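You operate a simulated robot arm through the tools that you are given. There is no shell and no other tool.

Carry out the task below with a simulated two-armed robot. There is one attempt and no reset: what you move stays moved.

TASK
Lay the wooden tray for tea: white saucer with its teacup, honey jar and orange biscuits. Set down upright: honey jar, orange biscuit pack.

Only the result counts: the job must be done as asked and must still hold three seconds after the hand-in. Knocking over, shifting, dropping, spilling or breaking anything else fails it.

THE ROBOT
Two 7-joint arms with three-finger grippers on one trunk that stands fixed in place. Base frame: the origin is at the foot of the trunk, x ahead of it, y to its left, z up. Readings come in cm, rad, newtons and seconds.
The left shoulder is at [7, 14.6, 111.3], the right one opposite. With the tool pointing down near the work surface each hand reaches from about 28 to 68 cm from the base axis, measured 20 degrees to its own side. Payload 2.2 kg a hand.
The TCP of each hand is the grasp point between the finger pads, 2.8 cm short of the fingertips. In the tool frame z runs along the fingers and y along their closing line. The gripper opens to 10.2 cm; its body begins 7.1 cm behind the TCP.
Orientation is that of the tool frame in the base frame, as a unit quaternion [x, y, z, w]. With the fingers straight down and closing along the base's y, the tool's x points along the base's -x, its y along +y and its z along -z.

THE INTERFACE
- The arms move only by the tool play_rows. It takes "left_plan", "right_plan" or both (then of equal length, played together; a hand with none holds still); each is a list that holds one entry, the list of rows, each a list of 7 numbers: the shift along the tool's x, y, z in cm, then the turn, a rotation vector about the tool's x, y, z in rad, then the gripper command, from -1 (fully open) to 1 (shut), values between in proportion. In form: [[[x, y, z, wx, wy, wz, hand], ...]]. A call has 1 to 20 rows; each row is the pose to reach, as a shift and turn from the pose commanded when the call began, along the tool's axes at that moment. Each row takes 0.2 s and may step no farther than 5 cm and 0.15 rad from the row before; otherwise, or with a gripper value out of range, the whole call is refused. A pose out of reach is approached as far as the arm can. The call stops where the force on the tool passes 40 N (or 10 N more than at its start, if that is more) or the arm is blocked; 0.2 s more then pass. Each finger travels about 20.35 cm/s and halts on what it meets, pressing with about 35 N; the grip force reading is that of the motor and also rises with nothing between the fingers. The clock runs only during rows and for 0.2 s after the last one: add rows that repeat a pose to give the fingers time. The reply holds the time, the measured pose of the TCP, the force on the tool along the base axes, the opening and the grip force, in the units named above and with some noise, with the torque about the TCP (base axes, N m) and any sound that the robot's microphone picked up.
- Cameras (640 x 400 px; columns grow to the right, rows downward): "scene" is now at [12.39, 4.88, 134.21]; the picture's right is [0.54, -0.84, 0.00], its down [-0.49, -0.32, -0.81] and it looks along [0.68, 0.44, -0.58] (base axes); focal length 359 px, centre (320, 200). "left" rides on the left gripper at [7.2, 3.8, -8.6] in its tool frame; the picture's right is [-0.46, 0.89, 0.00], its down [-0.60, -0.32, -0.73] and it looks along [-0.65, -0.34, 0.68] (tool axes); focal length 256 px, centre (320, 200). "right" rides on the right gripper at [6.9, 4.4, -8.6] in its tool frame; the picture's right is [-0.53, 0.85, 0.00], its down [-0.58, -0.36, -0.73] and it looks along [-0.62, -0.39, 0.68] (tool axes); focal length 256 px, centre (320, 200). There is no depth. A picture from a camera that has moved, and an enlarged one, comes with that camera's place and axes in the base frame and with its lens.
- get_image(camera): a new picture of that camera. No time passes.
- lift_body(by): slides the trunk up (or, below 0, down) by that many cm; the arms and the scene camera ride with it, the base frame stays. It gives what a move gives, with no picture.
- aim_head(pan, tilt): turns the head with the scene camera to pan (to the left, within 1.501 rad either way) and tilt (down, from -0.506 to 1.204), counted from straight ahead of the robot. It gives what a move gives.
- close_up(camera, box): a new picture of the part [left, top, right, bottom] of that camera's present view, enlarged. No time passes.
- finish_job(): hands the job in; it is judged then, once.

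Nothing tells you positions but the pictures and the camera data. Unless the task says otherwise, let go and move clear before handing in.

The tools are called after ">>>" as name(argument=value, ...) on one line, values as JSON. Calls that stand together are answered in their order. play_rows: Moves the arms, as the interface text tells. Its arguments: {"type":"object","properties":{"left_plan":{"type":"array","items":{"type":"array","items":{"type":"array","items":{"type":"number"}}}},"right_plan":{"type":"array","items":{"type":"array","items":{"type":"array","items":{"type":"number"}}}}},"required":[]} The other tools are called the same way: lift_body (by) moves the trunk up or down; aim_head (pan, tilt) turns the head that bears the scene camera; get_image (camera) takes a picture; close_up (camera, box) takes an enlarged picture of a part of a camera's view; finish_job () hands the job in.

At the start:

```text
clock: 0.0
left_tcp_pos: [33.62, 41.55, 105.42]
left_ee_rot: [0.0, 1.0, 0.0, -0.001]
left_ft_force: [0.1, -0.5, 0.5]
left_wrist_torque: [-0.02, -0.01, 0.02]
left_finger_gap: 10.2
left_finger_force: 0.0
right_tcp_pos: [41.17, 3.68, 108.57]
right_ee_rot: [0.0, 1.0, 0.001, -0.001]
right_ft_force: [-0.2, 0.0, 0.7]
right_wrist_torque: [0.0, 0.03, -0.01]
right_finger_gap: 10.22
right_finger_force: 0.1
trunk travel left (down, up): [-65.0, 29.0]
head pan, tilt (commanded): [0.574, 0.621]
```

scene: 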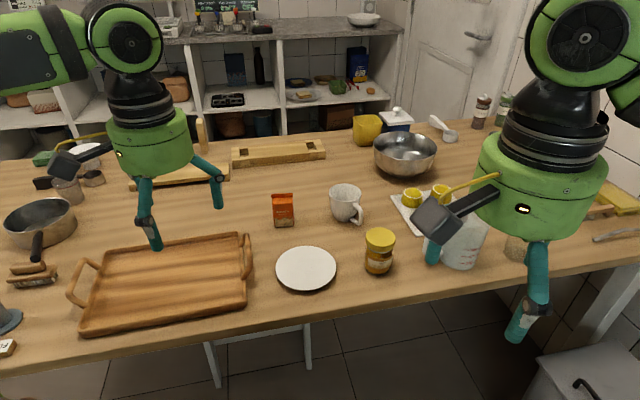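
right: 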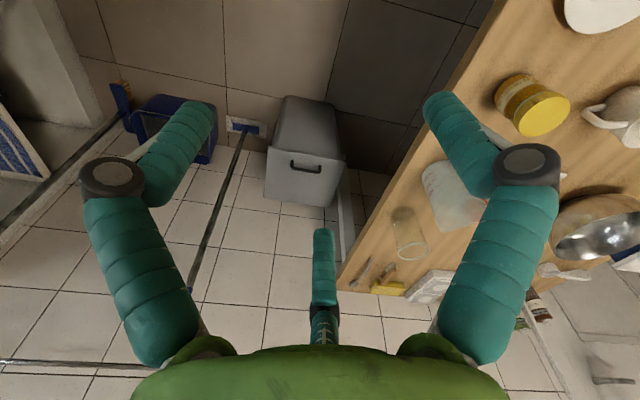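
left: 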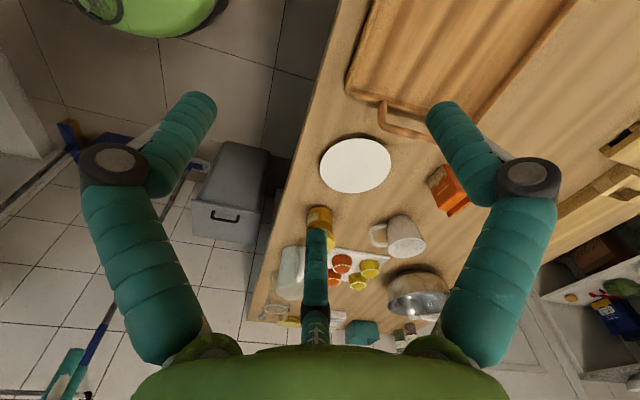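

The saucer looks to be near (56, 37, 76.7), the tray near (38, 60), with the cup, honey jar and orange pack around them. I'll take enlarged views before moving anything.

>>> close_up(camera="scene", box=[240, 160, 440, 300])

>>> close_up(camera="scene", box=[40, 200, 280, 350])

>>> close_up(camera="left", box=[260, 100, 500, 320])

>>> close_up(camera="scene", box=[0, 100, 200, 225])

```text
2.86 times, centred on (340, 230) of scene
camera zoom: at [12.39, 4.88, 134.21], right [0.54, -0.84, 0.0], down [-0.49, -0.32, -0.81], along [0.68, 0.44, -0.58], focal length 1026 px, centre (263, 114)
```

zoom: 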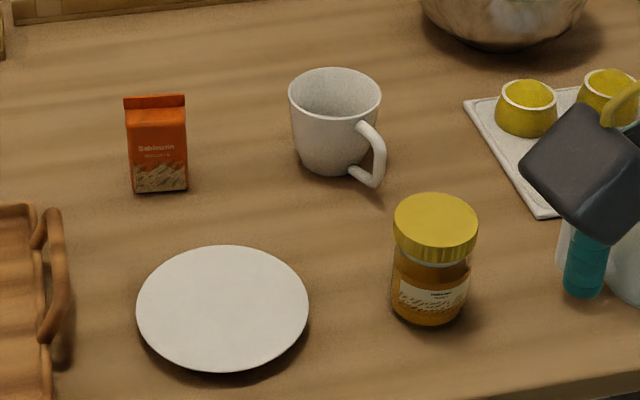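

```text
2.67 times, centred on (160, 275) of scene
camera zoom: at [12.39, 4.88, 134.21], right [0.54, -0.84, 0.0], down [-0.49, -0.32, -0.81], along [0.68, 0.44, -0.58], focal length 957 px, centre (747, 0)
```

zoom: 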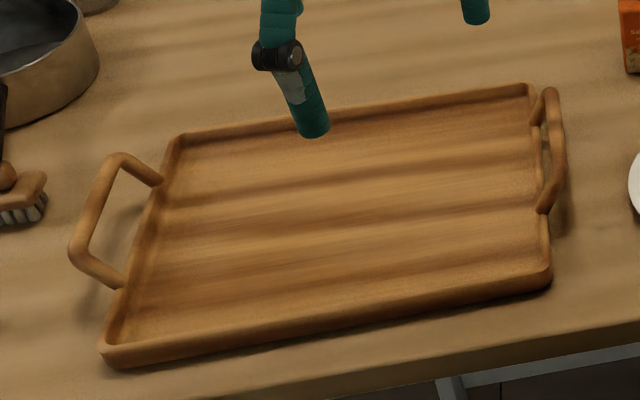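

```text
1.82 times, centred on (380, 210) of left
camera zoom: at [26.38, 45.32, 113.88], right [0.46, 0.89, 0.0], down [0.6, -0.32, 0.73], along [0.65, -0.34, -0.68], focal length 465 px, centre (211, 182)
```

zoom: 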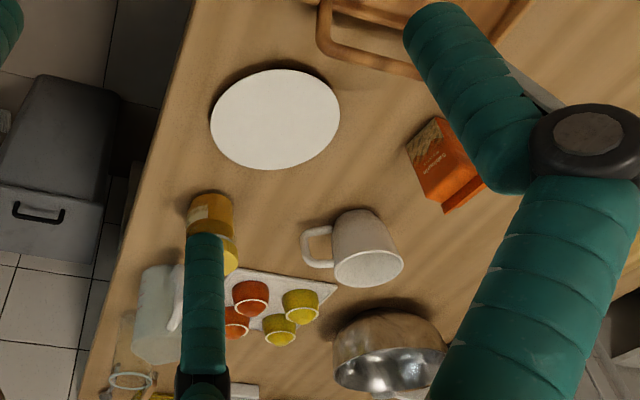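

```text
3.20 times, centred on (100, 162) of scene
camera zoom: at [12.39, 4.88, 134.21], right [0.54, -0.84, 0.0], down [-0.49, -0.32, -0.81], along [0.68, 0.44, -0.58], focal length 1149 px, centre (1024, 320)
```

zoom: 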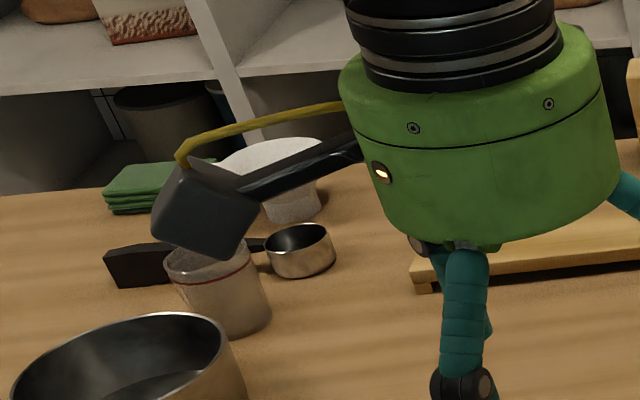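

The table stands at 45° to the base, with its top near z 76, and the cup and pack lie near the limit of the left arm's reach. Next I want a closer look at how the gripper fingers are laid out.

>>> close_up(camera="scene", box=[60, 100, 260, 260])

>>> close_up(camera="scene", box=[400, 120, 640, 360])

>>> get_image(camera="left")

```text
2.50 times, centred on (160, 180) of scene
camera zoom: at [12.39, 4.88, 134.21], right [0.54, -0.84, 0.0], down [-0.49, -0.32, -0.81], along [0.68, 0.44, -0.58], focal length 897 px, centre (720, 250)
```

zoom: 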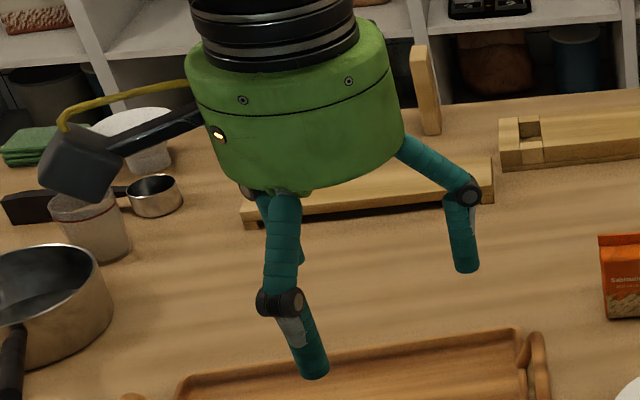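

```text
1.67 times, centred on (520, 240) of scene
camera zoom: at [12.39, 4.88, 134.21], right [0.54, -0.84, 0.0], down [-0.49, -0.32, -0.81], along [0.68, 0.44, -0.58], focal length 598 px, centre (-13, 133)
```

zoom: 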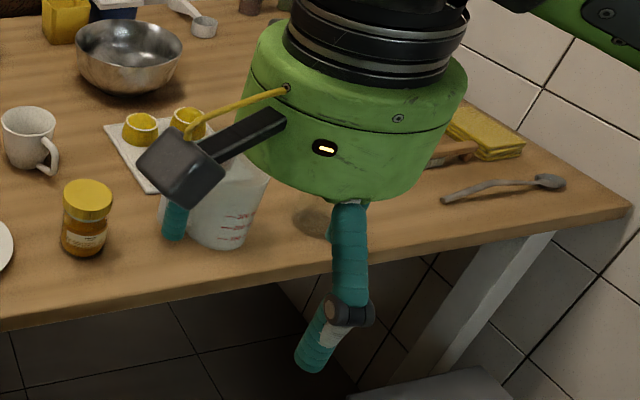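

```text
taken
camera left: at [26.38, 45.32, 113.88], right [0.46, 0.89, 0.0], down [0.6, -0.32, 0.73], along [0.65, -0.34, -0.68], focal length 256 px, centre (320, 200)
```

left: 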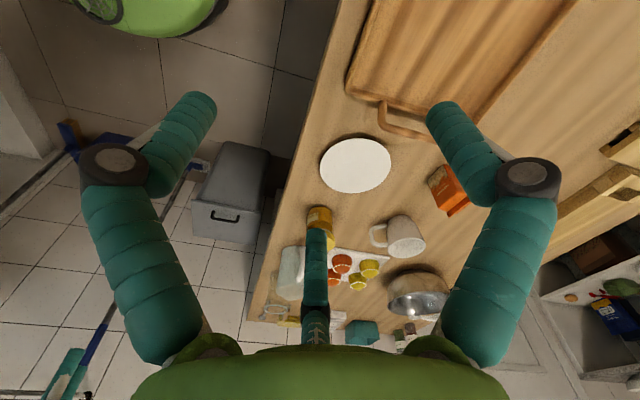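

The saucer is about 13 to 14 cm across, too wide to span, so I need to know exactly how the fingers close. I'll partly close and then shut the left gripper in free air and look.

>>> play_rows(left_plan=[[[0, 0, 0, 0, 0, 0, 0], [0, 0, 0, 0, 0, 0, 0], [0, 0, 0, 0, 0, 0, 0]]])

>>> get_image(camera="left")

>>> play_rows(left_plan=[[[0, 0, 0, 0, 0, 0, 0.8], [0, 0, 0, 0, 0, 0, 0.8], [0, 0, 0, 0, 0, 0, 0.8]]])

>>> get_image(camera="left")

>>> close_up(camera="scene", box=[60, 100, 260, 260])

```text
clock: 0.8
left_tcp_pos: [33.77, 41.54, 105.22]
left_ee_rot: [0.0, 1.0, -0.001, 0.001]
left_ft_force: [0.2, -0.3, 0.5]
left_wrist_torque: [-0.01, 0.01, -0.05]
left_finger_gap: 5.11
left_finger_force: 0.1
right_tcp_pos: [41.06, 3.81, 108.58]
right_ee_rot: [0.001, 1.0, 0.0, 0.0]
right_ft_force: [0.3, -0.6, -0.9]
right_wrist_torque: [0.01, -0.01, -0.02]
right_finger_gap: 10.19
right_finger_force: 0.0
trunk travel left (down, up): [-65.0, 29.0]
head pan, tilt (commanded): [0.574, 0.621]
```

```text
taken
camera left: at [26.38, 45.32, 113.88], right [0.46, 0.89, 0.0], down [0.6, -0.32, 0.73], along [0.65, -0.34, -0.68], focal length 256 px, centre (320, 200)
```

left: 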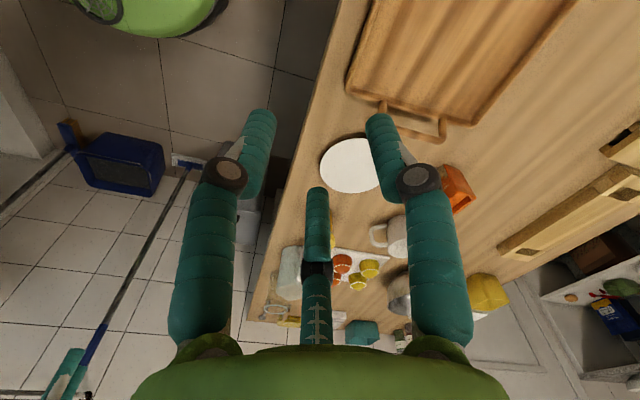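

```text
clock: 1.6
left_tcp_pos: [33.7, 41.53, 105.32]
left_ee_rot: [0.001, 1.0, 0.0, 0.0]
left_ft_force: [0.1, 0.4, -0.3]
left_wrist_torque: [0.05, -0.03, 0.03]
left_finger_gap: 1.01
left_finger_force: 0.0
right_tcp_pos: [41.17, 3.8, 108.5]
right_ee_rot: [0.0, 1.0, 0.001, 0.0]
right_ft_force: [-0.7, -0.2, 0.5]
right_wrist_torque: [0.01, -0.01, 0.0]
right_finger_gap: 10.18
right_finger_force: 0.0
trunk travel left (down, up): [-65.0, 29.0]
head pan, tilt (commanded): [0.574, 0.621]
```

```text
taken
camera left: at [26.38, 45.32, 113.88], right [0.46, 0.89, 0.0], down [0.6, -0.32, 0.73], along [0.65, -0.34, -0.68], focal length 256 px, centre (320, 200)
```

left: 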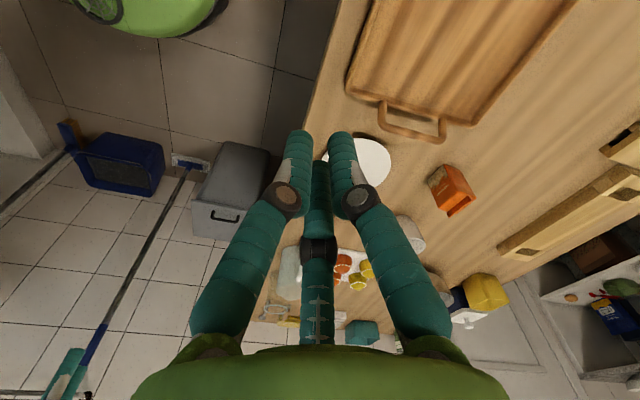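

```text
2.50 times, centred on (160, 180) of scene
camera zoom: at [12.39, 4.88, 134.21], right [0.54, -0.84, 0.0], down [-0.49, -0.32, -0.81], along [0.68, 0.44, -0.58], focal length 897 px, centre (720, 250)
```

zoom: 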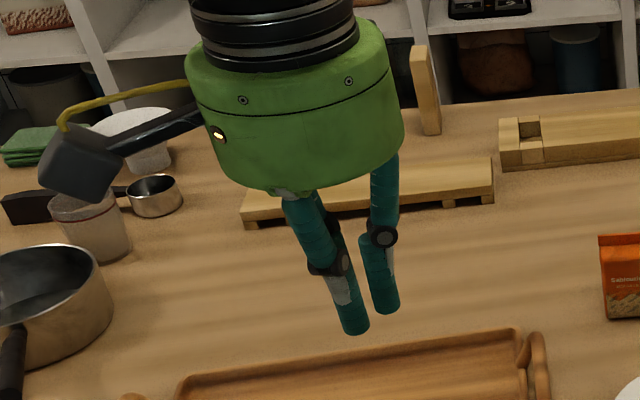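

The gripper closes as a symmetric tripod: gap = 2 × (finger-centre radius − 0.9 cm). Next I'll test how far the left arm reaches with the tool down, high above the table in the direction of the pack.

>>> play_rows(left_plan=[[[-4, 1, 0, 0, 0, 0, -1], [-8, 2, 0, 0, 0, 0, -1], [-12, 3, 0, 0, 0, 0, -1], [-16, 4, 0, 0, 0, 0, -1], [-20, 5, 0, 0, 0, 0, -1], [-24, 6, 0, 0, 0, 0, -1], [-28, 8, 0, 0, 0, 0, -1], [-31, 9, 0, 0, 0, 0, -1], [-34, 10, 0, 0, 0, 0, -1], [-34, 10, 0, 0, 0, 0, -1], [-34, 10, 0, 0, 0, 0, -1]]])

>>> get_image(camera="left")

>>> get_image(camera="scene")

```text
clock: 4.0
left_tcp_pos: [57.17, 46.64, 104.45]
left_ee_rot: [0.001, 1.0, 0.001, 0.001]
left_ft_force: [0.3, 0.4, 0.3]
left_wrist_torque: [0.02, 0.02, -0.03]
left_finger_gap: 10.2
left_finger_force: 0.1
left hand out of reach, approached as far as the arm can: row 6, 7, 8, 9, 10, 11
right_tcp_pos: [41.17, 3.77, 108.64]
right_ee_rot: [0.0, 1.0, 0.001, 0.0]
right_ft_force: [0.6, -1.1, 0.7]
right_wrist_torque: [0.03, 0.0, -0.02]
right_finger_gap: 10.19
right_finger_force: 0.0
trunk travel left (down, up): [-65.0, 29.0]
head pan, tilt (commanded): [0.574, 0.621]
```

```text
taken
camera left: at [50.01, 50.49, 113.14], right [0.46, 0.89, 0.0], down [0.6, -0.32, 0.73], along [0.65, -0.34, -0.68], focal length 256 px, centre (320, 200)
```

left: 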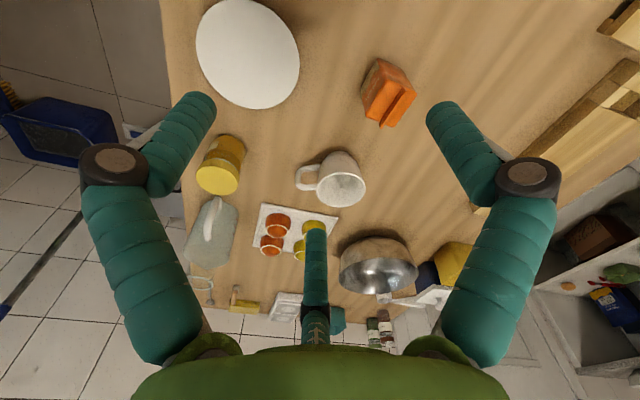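

```text
taken
camera scene: at [12.44, 4.87, 134.2], right [0.54, -0.84, 0.0], down [-0.49, -0.32, -0.81], along [0.68, 0.44, -0.58], focal length 359 px, centre (320, 200)
```

scene: 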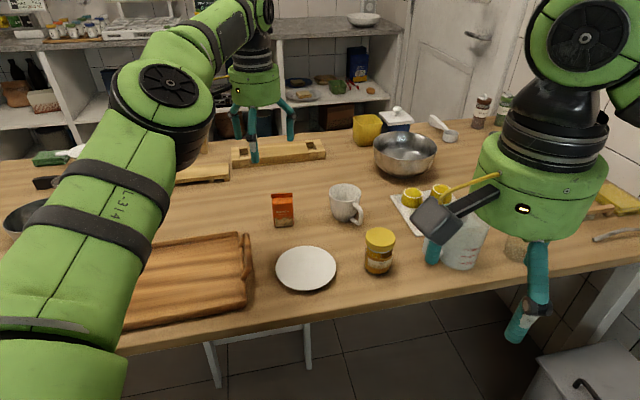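

With the tool down the reach stops near 59.5 cm from the shoulder. I'll enlarge the wrist view to study the saucer and pack, then test the reach with the tool tilted.

>>> close_up(camera="left", box=[180, 0, 340, 120])

>>> close_up(camera="left", box=[280, 40, 440, 220])

>>> close_up(camera="scene", box=[265, 235, 345, 300])

```text
3.33 times, centred on (260, 60) of left
camera zoom: at [50.01, 50.49, 113.14], right [0.46, 0.89, 0.0], down [0.6, -0.32, 0.73], along [0.65, -0.34, -0.68], focal length 853 px, centre (520, 667)
```

zoom: 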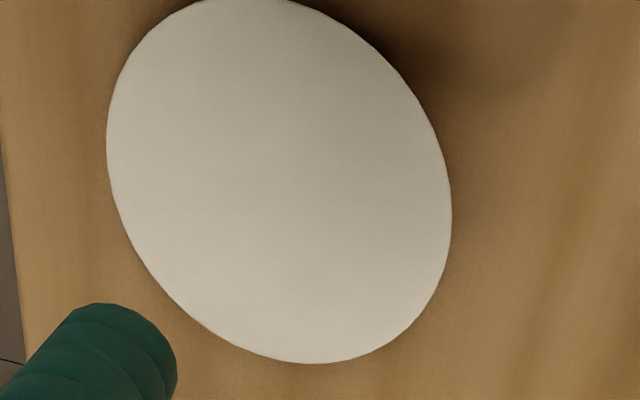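

```text
2.22 times, centred on (360, 130) of left
camera zoom: at [50.01, 50.49, 113.14], right [0.46, 0.89, 0.0], down [0.6, -0.32, 0.73], along [0.65, -0.34, -0.68], focal length 569 px, centre (231, 356)
```

zoom: 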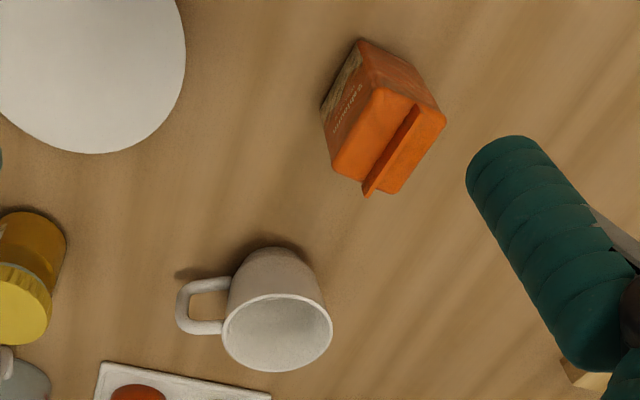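

```text
6.15 times, centred on (305, 268) of scene
camera zoom: at [12.44, 4.87, 134.2], right [0.54, -0.84, 0.0], down [-0.49, -0.32, -0.81], along [0.68, 0.44, -0.58], focal length 2209 px, centre (412, -215)
```

zoom: 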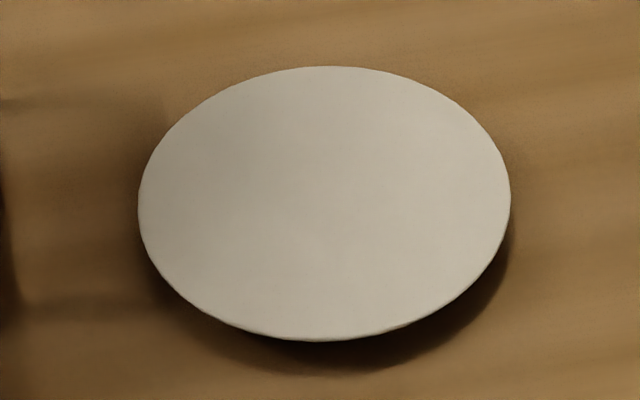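

The saucer's rim stands clear of the table with shadow under it. The pack is a box of about 4.4 cm square with a fin on top, centred near (67.5, 51.7). I'll lower the hand to see how reach changes with height.

>>> play_rows(left_plan=[[[0, 0, 4, 0, 0, 0, -1], [0, 0, 8, 0, 0, 0, -1], [0, 0, 12, 0, 0, 0, -1], [0, 0, 14, 0, 0, 0, -1], [0, 0, 14, 0, 0, 0, -1]]])

```text
clock: 5.2
left_tcp_pos: [57.04, 46.65, 90.62]
left_ee_rot: [0.0, 1.0, 0.001, 0.001]
left_ft_force: [0.1, -0.5, 0.0]
left_wrist_torque: [0.01, 0.01, 0.01]
left_finger_gap: 10.21
left_finger_force: 0.0
right_tcp_pos: [41.09, 3.77, 108.56]
right_ee_rot: [0.0, 1.0, 0.0, -0.001]
right_ft_force: [0.1, -0.8, 0.9]
right_wrist_torque: [0.02, -0.03, -0.02]
right_finger_gap: 10.21
right_finger_force: 0.0
trunk travel left (down, up): [-65.0, 29.0]
head pan, tilt (commanded): [0.574, 0.621]
```

The command base resets to the pose actually reached, which helps. Now I'll push outward at this lower height, fingertips still above the pack top.

>>> play_rows(left_plan=[[[-3, 1.9, 0, 0, 0, 0, -1], [-6, 3.8, 0, 0, 0, 0, -1], [-8.4, 5.4, 0, 0, 0, 0, -1], [-8.4, 5.4, 0, 0, 0, 0, -1]]])

>>> get_image(camera="left")

>>> get_image(camera="scene")

```text
clock: 6.2
left_tcp_pos: [56.98, 47.93, 92.04]
left_ee_rot: [-0.001, 1.0, 0.001, 0.0]
left_ft_force: [0.1, -0.2, -0.1]
left_wrist_torque: [0.0, -0.01, 0.02]
left_finger_gap: 10.17
left_finger_force: 0.0
left hand out of reach, approached as far as the arm can: row 1, 2, 3, 4
right_tcp_pos: [41.17, 3.71, 108.57]
right_ee_rot: [0.0, 1.0, 0.001, 0.0]
right_ft_force: [-0.2, -0.1, 0.5]
right_wrist_torque: [0.01, -0.02, -0.03]
right_finger_gap: 10.23
right_finger_force: 0.1
trunk travel left (down, up): [-65.0, 29.0]
head pan, tilt (commanded): [0.574, 0.621]
```

```text
taken
camera left: at [49.67, 51.71, 100.67], right [0.46, 0.89, 0.0], down [0.6, -0.32, 0.73], along [0.65, -0.34, -0.68], focal length 256 px, centre (320, 200)
```

left: 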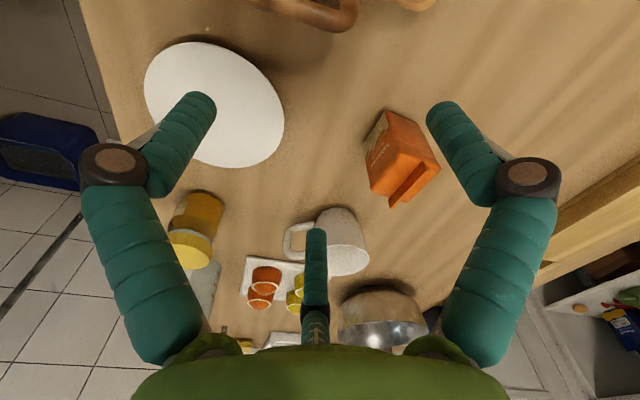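

```text
taken
camera scene: at [12.38, 4.88, 134.21], right [0.54, -0.84, 0.0], down [-0.49, -0.32, -0.81], along [0.68, 0.44, -0.58], focal length 359 px, centre (320, 200)
```

scene: 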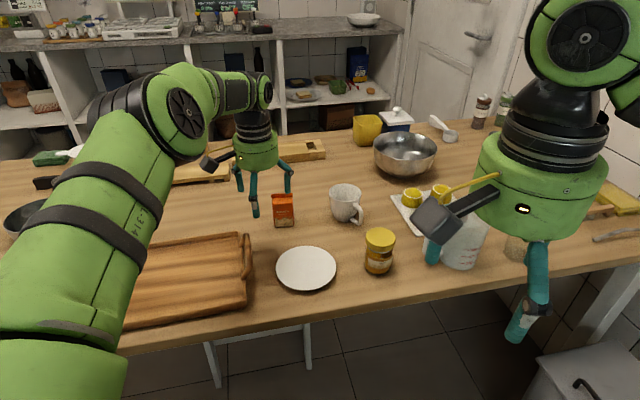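

Tool-down reach tops out near 60 cm from the shoulder. Now I'll tilt the fingers outward by 0.6 rad at a safe height and push outward to measure the gain.

>>> play_rows(left_plan=[[[0, 0, -2, -0.083, -0.125, 0, -1], [0, 0, -4, -0.166, -0.25, 0, -1], [0, 0, -4, -0.25, -0.374, 0, -1], [0, 0, -4, -0.333, -0.499, 0, -1], [-2.5, 1.7, -4, -0.333, -0.499, 0, -1], [-5, 3.3, -4, -0.333, -0.499, 0, -1], [-7.5, 5, -4, -0.333, -0.499, 0, -1], [-10, 6.6, -4, -0.333, -0.499, 0, -1], [-12.5, 8.3, -4, -0.333, -0.499, 0, -1], [-12.5, 8.3, -4, -0.333, -0.499, 0, -1]]])

```text
clock: 8.4
left_tcp_pos: [67.06, 55.05, 96.38]
left_ee_rot: [0.0, 0.955, 0.164, 0.246]
left_ft_force: [-0.2, 0.3, 0.0]
left_wrist_torque: [0.0, 0.0, 0.01]
left_finger_gap: 10.22
left_finger_force: 0.0
left hand out of reach, approached as far as the arm can: row 8, 9, 10
right_tcp_pos: [41.21, 3.78, 108.48]
right_ee_rot: [0.0, 1.0, 0.0, 0.001]
right_ft_force: [0.0, -0.6, 0.1]
right_wrist_torque: [-0.01, -0.02, -0.02]
right_finger_gap: 10.2
right_finger_force: 0.2
trunk travel left (down, up): [-65.0, 29.0]
head pan, tilt (commanded): [0.574, 0.621]
```

Tilting 0.6 rad gains about 12 cm, so the wrist sits roughly 22 cm behind the TCP and the pack and cup are both reachable with a tilt. Now I'll bring the hand back towards the table's near edge, for a low look at the saucer's underside.

>>> play_rows(left_plan=[[[1.7, -2.3, -2.6, 0.055, 0.083, 0, -1], [3.4, -4.6, -5.1, 0.111, 0.166, 0, -1], [5.05, -6.9, -7.7, 0.166, 0.25, 0, -1], [6.7, -9.2, -10.2, 0.222, 0.333, 0, -1], [8.4, -11.5, -12.8, 0.278, 0.416, 0, -1], [10.1, -13.75, -15.35, 0.333, 0.499, 0, -1], [10.1, -13.75, -15.35, 0.333, 0.499, 0, -1]]])

>>> get_image(camera="right")

>>> get_image(camera="left")

```text
clock: 10.0
left_tcp_pos: [52.0, 38.01, 100.0]
left_ee_rot: [0.0, 1.0, 0.0, -0.001]
left_ft_force: [0.2, -0.2, 0.1]
left_wrist_torque: [0.0, 0.04, -0.01]
left_finger_gap: 10.21
left_finger_force: 0.0
right_tcp_pos: [41.17, 3.91, 108.54]
right_ee_rot: [-0.001, 1.0, 0.0, 0.0]
right_ft_force: [0.2, -0.4, 0.7]
right_wrist_torque: [-0.02, 0.0, -0.03]
right_finger_gap: 10.19
right_finger_force: 0.1
trunk travel left (down, up): [-65.0, 29.0]
head pan, tilt (commanded): [0.574, 0.621]
```

```text
taken
camera right: at [34.23, 8.23, 117.31], right [0.53, 0.85, 0.0], down [0.58, -0.36, 0.73], along [0.62, -0.39, -0.68], focal length 256 px, centre (320, 200)
```

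right: 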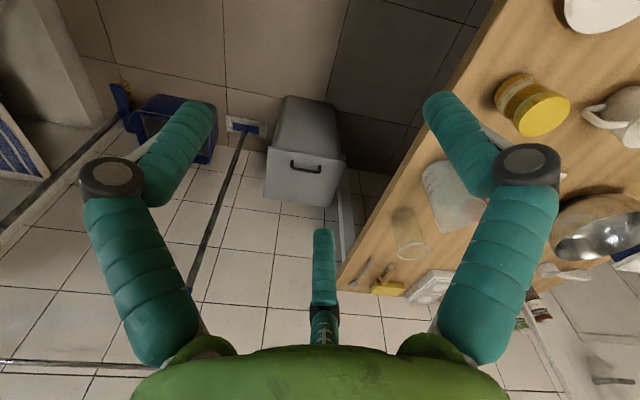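

```text
taken
camera left: at [44.77, 41.73, 108.72], right [0.46, 0.89, 0.0], down [0.6, -0.32, 0.73], along [0.65, -0.34, -0.68], focal length 256 px, centre (320, 200)
```

left: 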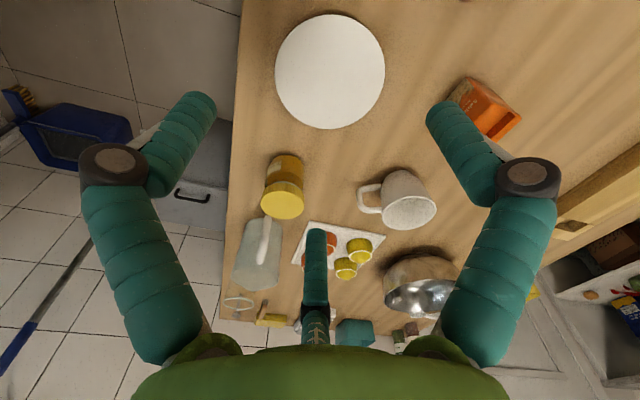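

The right hand has clear space beside it, so I'll shift it 10 cm away to make room. At the same time I'll yaw the left hand and bring it out over the near table edge.

>>> play_rows(left_plan=[[[1.25, -1.25, 1, 0, 0, -0.137, -1], [2.5, -2.5, 2, 0, 0, -0.274, -1], [3.75, -3.75, 3, 0, 0, -0.411, -1], [5, -5, 4, 0, 0, -0.548, -1], [6.25, -6.25, 5, 0, 0, -0.685, -1], [7.5, -7.5, 6, 0, 0, -0.822, -1], [8.75, -8.75, 7, 0, 0, -0.959, -1], [10, -10, 8, 0, 0, -1.09, -1], [10, -10, 8, 0, 0, -1.09, -1]]], right_plan=[[[0.4, -1.25, 0, 0, 0, 0, -1], [0.8, -2.5, 0, 0, 0, 0, -1], [1.2, -3.75, 0, 0, 0, 0, -1], [1.6, -5, 0, 0, 0, 0, -1], [2, -6.25, 0, 0, 0, 0, -1], [2.4, -7.5, 0, 0, 0, 0, -1], [2.8, -8.75, 0, 0, 0, 0, -1], [3, -10, 0, 0, 0, 0, -1], [3, -10, 0, 0, 0, 0, -1]]])

>>> get_image(camera="left")

>>> get_image(camera="scene")

```text
clock: 12.0
left_tcp_pos: [41.97, 28.08, 92.06]
left_ee_rot: [-0.519, 0.855, 0.0, 0.0]
left_ft_force: [0.2, 0.0, -0.2]
left_wrist_torque: [0.04, 0.04, 0.0]
left_finger_gap: 10.21
left_finger_force: 0.0
right_tcp_pos: [38.18, -6.26, 108.6]
right_ee_rot: [0.0, 1.0, 0.001, -0.001]
right_ft_force: [-0.7, 0.1, 0.1]
right_wrist_torque: [-0.01, -0.03, 0.0]
right_finger_gap: 10.18
right_finger_force: 0.1
trunk travel left (down, up): [-65.0, 29.0]
head pan, tilt (commanded): [0.574, 0.621]
```

```text
taken
camera left: at [35.21, 23.38, 100.64], right [-0.57, 0.82, 0.0], down [0.56, 0.39, 0.73], along [0.6, 0.42, -0.68], focal length 256 px, centre (320, 200)
```

left: 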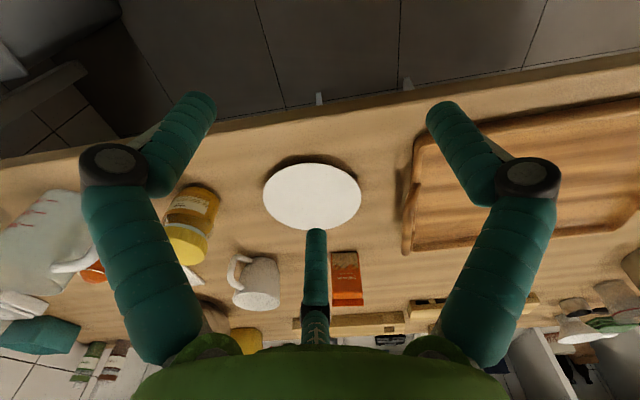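

```text
taken
camera scene: at [12.4, 4.96, 134.2], right [0.54, -0.84, 0.0], down [-0.49, -0.32, -0.81], along [0.68, 0.44, -0.58], focal length 359 px, centre (320, 200)
```

scene: 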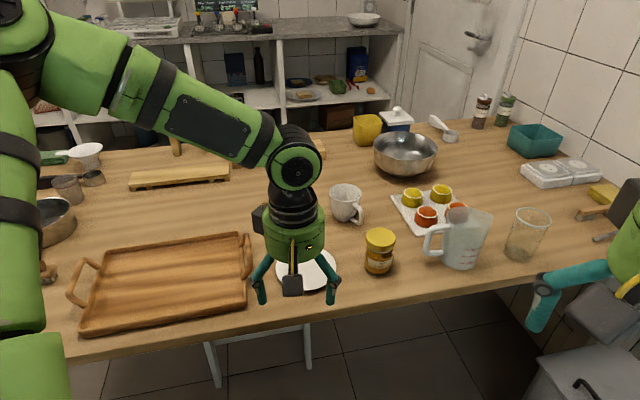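

Now I'll tilt and lower the hand just outside the table edge to get a low view of the saucer.

>>> play_rows(left_plan=[[[0, 0, 2.5, 0.064, -0.122, 0, -1], [0, 0, 5, 0.128, -0.244, 0, -1], [0, 0, 7.5, 0.191, -0.365, 0, -1], [0, 0, 9.5, 0.255, -0.487, 0, -1], [0, 0, 11, 0.255, -0.487, 0, -1], [0, 0, 11, 0.255, -0.487, 0, -1]]])

>>> get_image(camera="left")

>>> close_up(camera="left", box=[220, 100, 420, 240])

```text
clock: 13.4
left_tcp_pos: [41.9, 28.07, 81.1]
left_ee_rot: [-0.498, 0.823, 0.016, 0.272]
left_ft_force: [0.1, 0.0, 0.1]
left_wrist_torque: [0.0, -0.04, 0.02]
left_finger_gap: 10.2
left_finger_force: 0.1
right_tcp_pos: [38.09, -6.16, 108.5]
right_ee_rot: [0.0, 1.0, 0.0, 0.001]
right_ft_force: [-0.2, -0.1, 0.6]
right_wrist_torque: [0.02, -0.01, -0.04]
right_finger_gap: 10.2
right_finger_force: 0.0
trunk travel left (down, up): [-65.0, 29.0]
head pan, tilt (commanded): [0.574, 0.621]
```

```text
taken
camera left: at [32.5, 21.48, 84.07], right [-0.57, 0.82, 0.0], down [0.16, 0.11, 0.98], along [0.81, 0.56, -0.2], focal length 256 px, centre (320, 200)
```

left: 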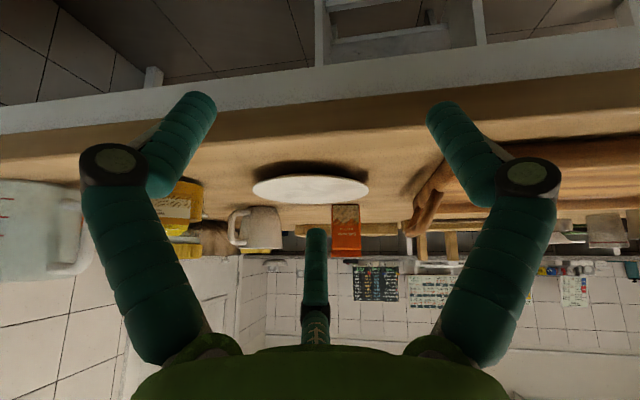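

```text
2.86 times, centred on (320, 170) of left
camera zoom: at [32.5, 21.48, 84.07], right [-0.57, 0.82, 0.0], down [0.16, 0.11, 0.98], along [0.81, 0.56, -0.2], focal length 731 px, centre (320, 286)
```

zoom: 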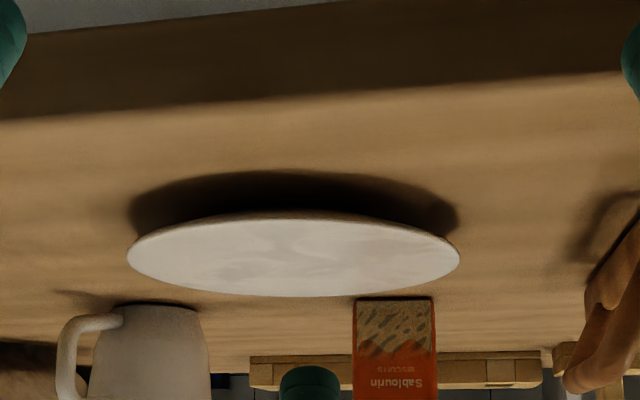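

The low view settles the saucer: it is a thin disc of radius about 6.6 cm, rim about 1.6 cm above the table (table z about 75.8) with a smaller foot. No finger fits under the rim where it stands. So I'll hook closed fingertips behind its far rim, draw it about 9 cm to the near table edge, and grip the overhanging rim there. First I raise the hand and go over it.

>>> play_rows(left_plan=[[[-2.1, -0.94, -2.1, -0.051, 0.097, 0, -1], [-4.2, -1.9, -4.2, -0.102, 0.195, 0, -1], [-6.3, -2.8, -6.3, -0.153, 0.292, 0, -1], [-8.4, -3.8, -8.4, -0.204, 0.39, 0, -1], [-10.49, -4.71, -10.56, -0.255, 0.487, 0, -1], [-10.49, -4.71, -10.56, -0.255, 0.487, 0, -1]]])

>>> play_rows(left_plan=[[[-3.5, -1.85, 0, 0.018, -0.042, -0.04, 0], [-7, -3.7, 0, 0.037, -0.084, -0.078, 1], [-10.6, -5.56, 0, 0.055, -0.125, -0.117, 1], [-14.1, -7.4, 0, 0.074, -0.167, -0.157, 1], [-17.7, -9.26, 0, 0.092, -0.209, -0.196, 1], [-19.47, -10.19, 0, 0.102, -0.23, -0.216, 1], [-19.47, -10.19, 0, 0.102, -0.23, -0.216, 1]]])

>>> get_image(camera="left")

>>> get_image(camera="scene")

```text
clock: 14.8
left_tcp_pos: [45.02, 31.11, 96.07]
left_ee_rot: [-0.518, 0.855, 0.0, 0.0]
left_ft_force: [0.7, -0.1, -0.1]
left_wrist_torque: [-0.01, 0.02, -0.01]
left_finger_gap: 10.2
left_finger_force: 0.0
right_tcp_pos: [38.16, -6.15, 108.64]
right_ee_rot: [0.0, 1.0, 0.001, 0.0]
right_ft_force: [0.0, 0.1, -0.6]
right_wrist_torque: [0.02, -0.03, 0.03]
right_finger_gap: 10.19
right_finger_force: 0.1
trunk travel left (down, up): [-65.0, 29.0]
head pan, tilt (commanded): [0.574, 0.621]
```

```text
clock: 16.4
left_tcp_pos: [62.92, 43.7, 96.13]
left_ee_rot: [-0.603, 0.788, 0.016, 0.125]
left_ft_force: [-0.5, -0.6, -0.6]
left_wrist_torque: [-0.01, 0.0, 0.0]
left_finger_gap: 0.2
left_finger_force: 31.2
right_tcp_pos: [38.08, -6.22, 108.57]
right_ee_rot: [0.0, 1.0, 0.001, 0.0]
right_ft_force: [-0.2, 0.0, -0.6]
right_wrist_torque: [-0.02, -0.05, -0.01]
right_finger_gap: 10.19
right_finger_force: 0.1
trunk travel left (down, up): [-65.0, 29.0]
head pan, tilt (commanded): [0.574, 0.621]
```

```text
taken
camera left: at [56.09, 36.35, 102.37], right [-0.73, 0.68, -0.01], down [0.32, 0.36, 0.88], along [0.6, 0.64, -0.48], focal length 256 px, centre (320, 200)
```

left: 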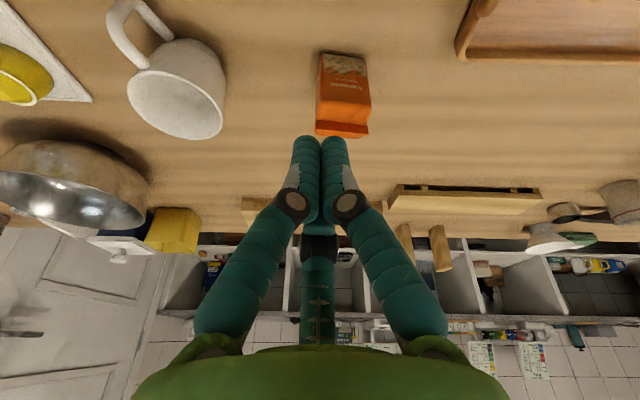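

```text
taken
camera scene: at [12.35, 4.88, 134.21], right [0.54, -0.84, 0.0], down [-0.49, -0.32, -0.81], along [0.68, 0.44, -0.58], focal length 359 px, centre (320, 200)
```

scene: 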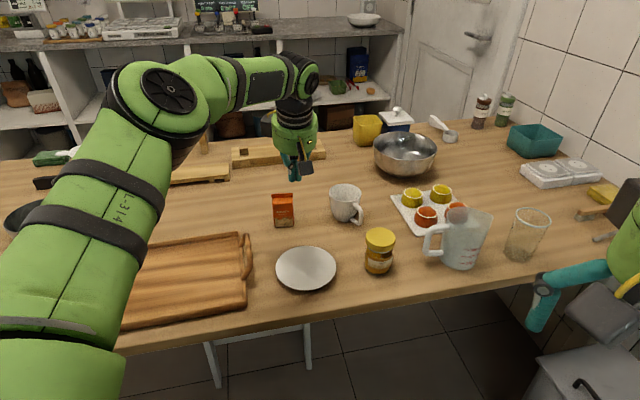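

The closed fingertips are now above the spot about 9.6 cm behind the saucer's centre. I'll go straight down to just above the table.

>>> play_rows(left_plan=[[[0.86, 0.49, 3.88, 0, 0, 0, 1], [1.71, 0.99, 7.75, 0, 0, 0, 1], [2.57, 1.48, 11.6, 0, 0, 0, 1], [3, 1.73, 13.57, 0, 0, 0, 1], [3.32, 1.92, 15.02, 0, 0, 0, 1], [3.54, 2.04, 15.99, 0, 0, 0, 1], [3.54, 2.04, 15.99, 0, 0, 0, 1]]])

>>> get_image(camera="left")

>>> close_up(camera="scene", box=[240, 140, 440, 300])

```text
clock: 18.0
left_tcp_pos: [58.55, 43.14, 82.77]
left_ee_rot: [-0.603, 0.788, 0.015, 0.125]
left_ft_force: [-0.2, 0.4, 0.9]
left_wrist_torque: [-0.02, 0.01, -0.01]
left_finger_gap: 0.21
left_finger_force: 31.3
left hand out of reach, approached as far as the arm can: row 1, 2, 3, 4, 5, 6, 7
right_tcp_pos: [38.15, -6.16, 108.63]
right_ee_rot: [0.0, 1.0, 0.001, -0.001]
right_ft_force: [0.3, 0.4, -0.7]
right_wrist_torque: [0.01, 0.01, -0.01]
right_finger_gap: 10.18
right_finger_force: 0.1
trunk travel left (down, up): [-65.0, 29.0]
head pan, tilt (commanded): [0.574, 0.621]
```

```text
taken
camera left: at [51.67, 35.87, 89.04], right [-0.73, 0.68, -0.01], down [0.32, 0.36, 0.88], along [0.6, 0.64, -0.48], focal length 256 px, centre (320, 200)
```

left: 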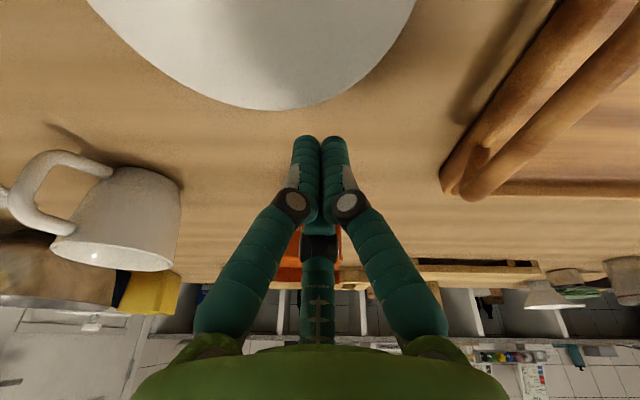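

```text
2.50 times, centred on (340, 220) of scene
camera zoom: at [12.38, 4.88, 134.21], right [0.54, -0.84, 0.0], down [-0.49, -0.32, -0.81], along [0.68, 0.44, -0.58], focal length 897 px, centre (270, 150)
```

zoom: 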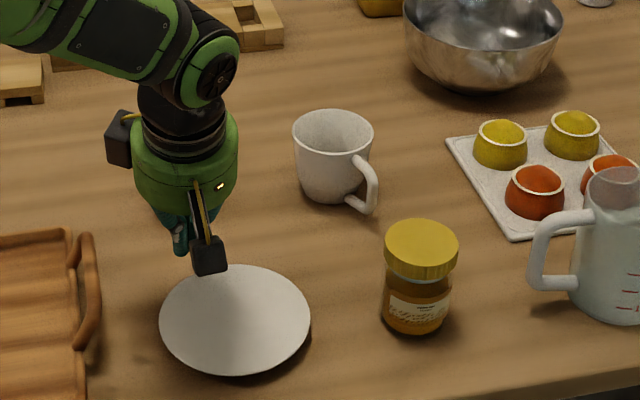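

At low heights the arm's reach shrinks, but lowering the trunk should restore it. I'll lift the hand back up to the reachable spot and then lower the trunk by 16 cm.

>>> play_rows(left_plan=[[[-0.86, -0.49, -3.88, 0, 0, 0, 1], [-1.71, -0.99, -7.75, 0, 0, 0, 1], [-2.57, -1.48, -11.6, 0, 0, 0, 1], [-3.11, -1.79, -14.05, 0, 0, 0, 1], [-3.9, -3.84, -13.6, 0, 0, 0, 1], [-4.7, -5.89, -13.17, 0, 0, 0, 1], [-4.7, -5.89, -13.17, 0, 0, 0, 1]]])

```text
clock: 19.6
left_tcp_pos: [62.88, 43.78, 97.45]
left_ee_rot: [-0.603, 0.788, 0.015, 0.125]
left_ft_force: [0.4, -0.1, 0.1]
left_wrist_torque: [0.03, 0.01, -0.02]
left_finger_gap: 0.21
left_finger_force: 30.7
right_tcp_pos: [38.09, -6.24, 108.5]
right_ee_rot: [0.0, 1.0, 0.001, 0.001]
right_ft_force: [0.7, -0.2, -0.5]
right_wrist_torque: [0.03, 0.0, 0.0]
right_finger_gap: 10.2
right_finger_force: 0.0
trunk travel left (down, up): [-65.0, 29.0]
head pan, tilt (commanded): [0.574, 0.621]
```

>>> lift_body(by=-14)

>>> get_image(camera="left")

>>> get_image(camera="scene")

```text
clock: 21.3
left_tcp_pos: [63.01, 43.65, 83.39]
left_ee_rot: [-0.603, 0.787, 0.016, 0.126]
left_ft_force: [0.0, 0.3, -0.4]
left_wrist_torque: [-0.02, -0.01, -0.01]
left_finger_gap: 0.21
left_finger_force: 31.7
right_tcp_pos: [38.11, -6.19, 94.66]
right_ee_rot: [0.0, 1.0, 0.001, 0.0]
right_ft_force: [-0.1, 0.7, 0.9]
right_wrist_torque: [0.03, 0.01, 0.01]
right_finger_gap: 10.21
right_finger_force: 0.0
trunk travel left (down, up): [-51.0, 43.0]
head pan, tilt (commanded): [0.574, 0.621]
```

```text
taken
camera left: at [56.13, 36.4, 89.69], right [-0.73, 0.68, -0.01], down [0.32, 0.36, 0.88], along [0.6, 0.64, -0.48], focal length 256 px, centre (320, 200)
```

left: 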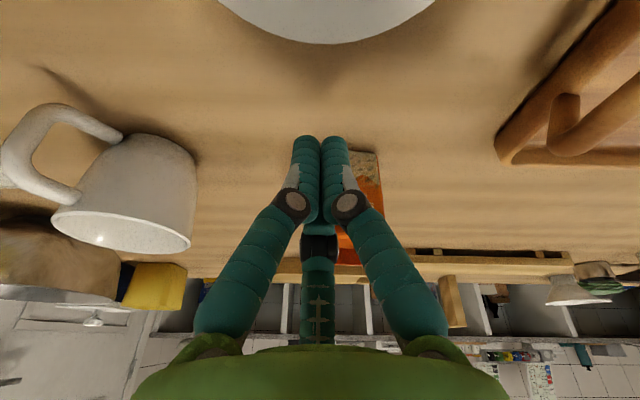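

```text
taken
camera scene: at [12.37, 4.88, 120.22], right [0.54, -0.84, 0.0], down [-0.49, -0.32, -0.81], along [0.68, 0.44, -0.58], focal length 359 px, centre (320, 200)
```

scene: 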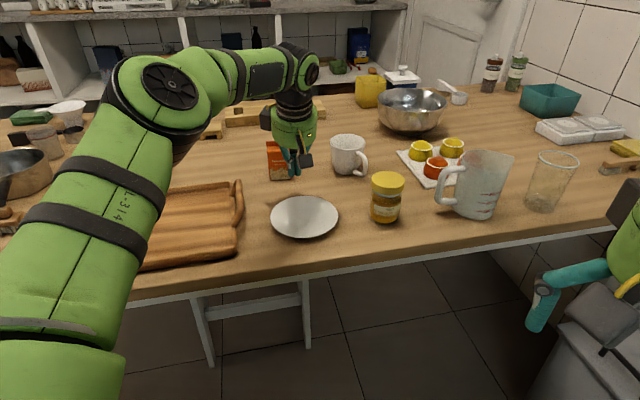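

That worked: the hand is directly behind the saucer at z 83.4. I'll lower another 3.7 cm so the tips sit below rim height.

>>> lift_body(by=-3.7)

>>> get_image(camera="left")

>>> close_up(camera="scene", box=[220, 100, 420, 240])

```text
clock: 22.1
left_tcp_pos: [63.04, 43.7, 79.74]
left_ee_rot: [-0.603, 0.787, 0.016, 0.125]
left_ft_force: [-0.3, -0.7, -0.4]
left_wrist_torque: [0.01, 0.01, 0.01]
left_finger_gap: 0.21
left_finger_force: 31.2
right_tcp_pos: [38.06, -6.18, 91.0]
right_ee_rot: [0.0, 1.0, 0.001, 0.0]
right_ft_force: [0.1, 0.4, -0.5]
right_wrist_torque: [0.04, -0.03, 0.02]
right_finger_gap: 10.22
right_finger_force: 0.0
trunk travel left (down, up): [-47.3, 46.7]
head pan, tilt (commanded): [0.574, 0.621]
```

```text
taken
camera left: at [56.12, 36.39, 85.99], right [-0.73, 0.68, -0.01], down [0.32, 0.36, 0.88], along [0.6, 0.64, -0.48], focal length 256 px, centre (320, 200)
```

left: 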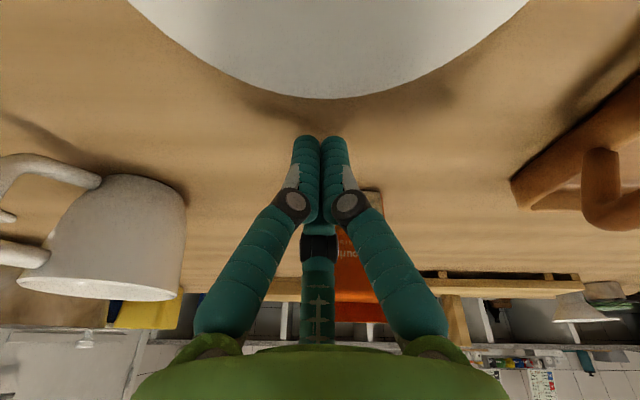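

```text
2.86 times, centred on (320, 170) of scene
camera zoom: at [12.35, 4.88, 116.51], right [0.54, -0.84, 0.0], down [-0.49, -0.32, -0.81], along [0.68, 0.44, -0.58], focal length 1026 px, centre (320, 286)
```

zoom: 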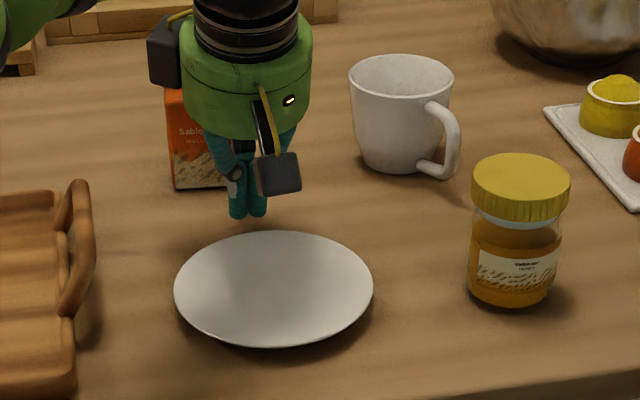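

The plate is a shallow raised dish and the fingertips sit right behind its rim. I'll draw it slowly towards the table edge, first by 7 cm of hand travel.

>>> play_rows(left_plan=[[[0.84, 0.48, -0.25, 0, 0, 0, 1], [1.68, 0.97, -0.49, 0, 0, 0, 1], [2.52, 1.45, -0.74, 0, 0, 0, 1], [3.36, 1.94, -0.99, 0, 0, 0, 1], [4.2, 2.42, -1.24, 0, 0, 0, 1], [5.03, 2.91, -1.48, 0, 0, 0, 1], [5.87, 3.39, -1.73, 0, 0, 0, 1]]])

>>> get_image(camera="left")

>>> close_up(camera="scene", box=[220, 100, 420, 280])

```text
clock: 23.7
left_tcp_pos: [58.11, 38.82, 79.65]
left_ee_rot: [-0.604, 0.787, 0.016, 0.126]
left_ft_force: [-0.5, 1.1, 1.1]
left_wrist_torque: [-0.01, -0.05, -0.04]
left_finger_gap: 0.22
left_finger_force: 31.8
right_tcp_pos: [38.08, -6.16, 90.93]
right_ee_rot: [0.001, 1.0, 0.001, 0.0]
right_ft_force: [-0.4, 0.0, -0.7]
right_wrist_torque: [0.02, 0.0, 0.02]
right_finger_gap: 10.15
right_finger_force: 0.1
trunk travel left (down, up): [-47.3, 46.7]
head pan, tilt (commanded): [0.574, 0.621]
```

```text
taken
camera left: at [51.15, 31.45, 85.97], right [-0.73, 0.68, -0.01], down [0.32, 0.36, 0.88], along [0.6, 0.64, -0.48], focal length 256 px, centre (320, 200)
```

left: 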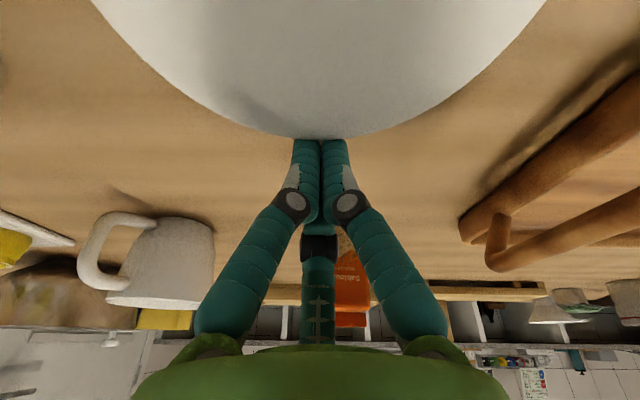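

```text
2.22 times, centred on (320, 190) of scene
camera zoom: at [12.37, 4.88, 116.51], right [0.54, -0.84, 0.0], down [-0.49, -0.32, -0.81], along [0.68, 0.44, -0.58], focal length 798 px, centre (320, 222)
```

zoom: 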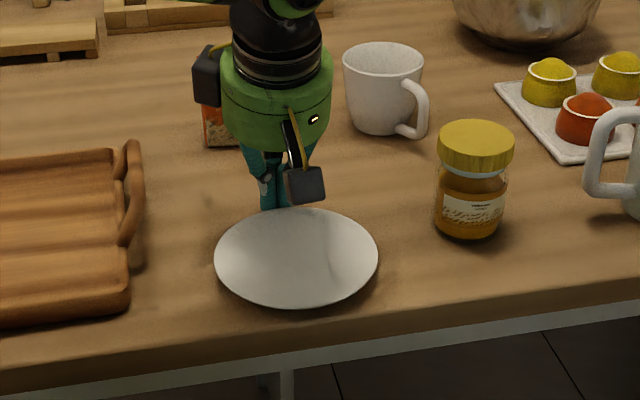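

The plate has moved to about (53.1, 33.5), with its near rim roughly flush with the table edge (depth about 54.6 along the table normal). I'll draw it another 4.2 cm to make an overhang.

>>> play_rows(left_plan=[[[0.84, 0.48, -0.25, 0, 0, 0, 1], [1.68, 0.97, -0.49, 0, 0, 0, 1], [2.52, 1.45, -0.74, 0, 0, 0, 1], [3.52, 2.03, -1.04, 0, 0, 0, 1]]])

>>> get_image(camera="left")

>>> close_up(camera="scene", box=[220, 100, 420, 280])

```text
clock: 24.7
left_tcp_pos: [55.07, 35.8, 79.65]
left_ee_rot: [-0.604, 0.787, 0.016, 0.125]
left_ft_force: [0.0, 0.4, -0.3]
left_wrist_torque: [0.01, 0.05, -0.01]
left_finger_gap: 0.22
left_finger_force: 31.8
right_tcp_pos: [38.05, -6.16, 90.85]
right_ee_rot: [0.0, 1.0, 0.001, 0.0]
right_ft_force: [0.3, -0.5, 0.5]
right_wrist_torque: [0.0, 0.01, -0.01]
right_finger_gap: 10.19
right_finger_force: 0.1
trunk travel left (down, up): [-47.3, 46.7]
head pan, tilt (commanded): [0.574, 0.621]
```

```text
taken
camera left: at [48.16, 28.46, 85.95], right [-0.73, 0.68, -0.01], down [0.32, 0.36, 0.88], along [0.6, 0.64, -0.48], focal length 256 px, centre (320, 200)
```

left: 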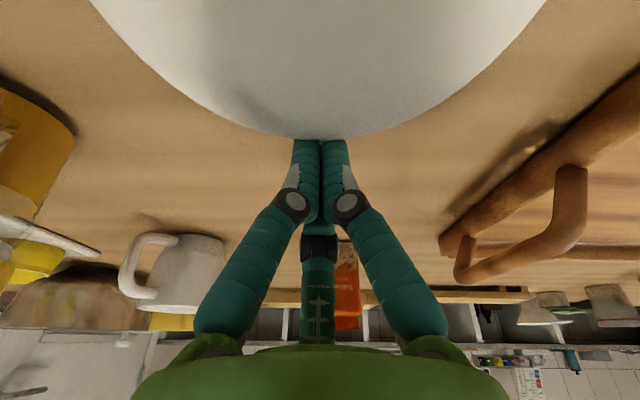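

```text
2.22 times, centred on (320, 190) of scene
camera zoom: at [12.37, 4.87, 116.51], right [0.54, -0.84, 0.0], down [-0.49, -0.32, -0.81], along [0.68, 0.44, -0.58], focal length 798 px, centre (320, 222)
```

zoom: 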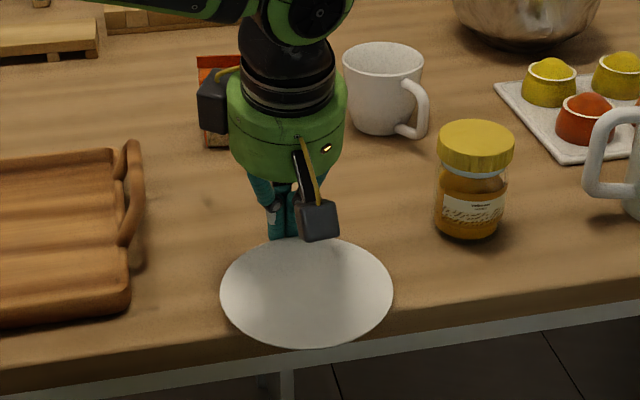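

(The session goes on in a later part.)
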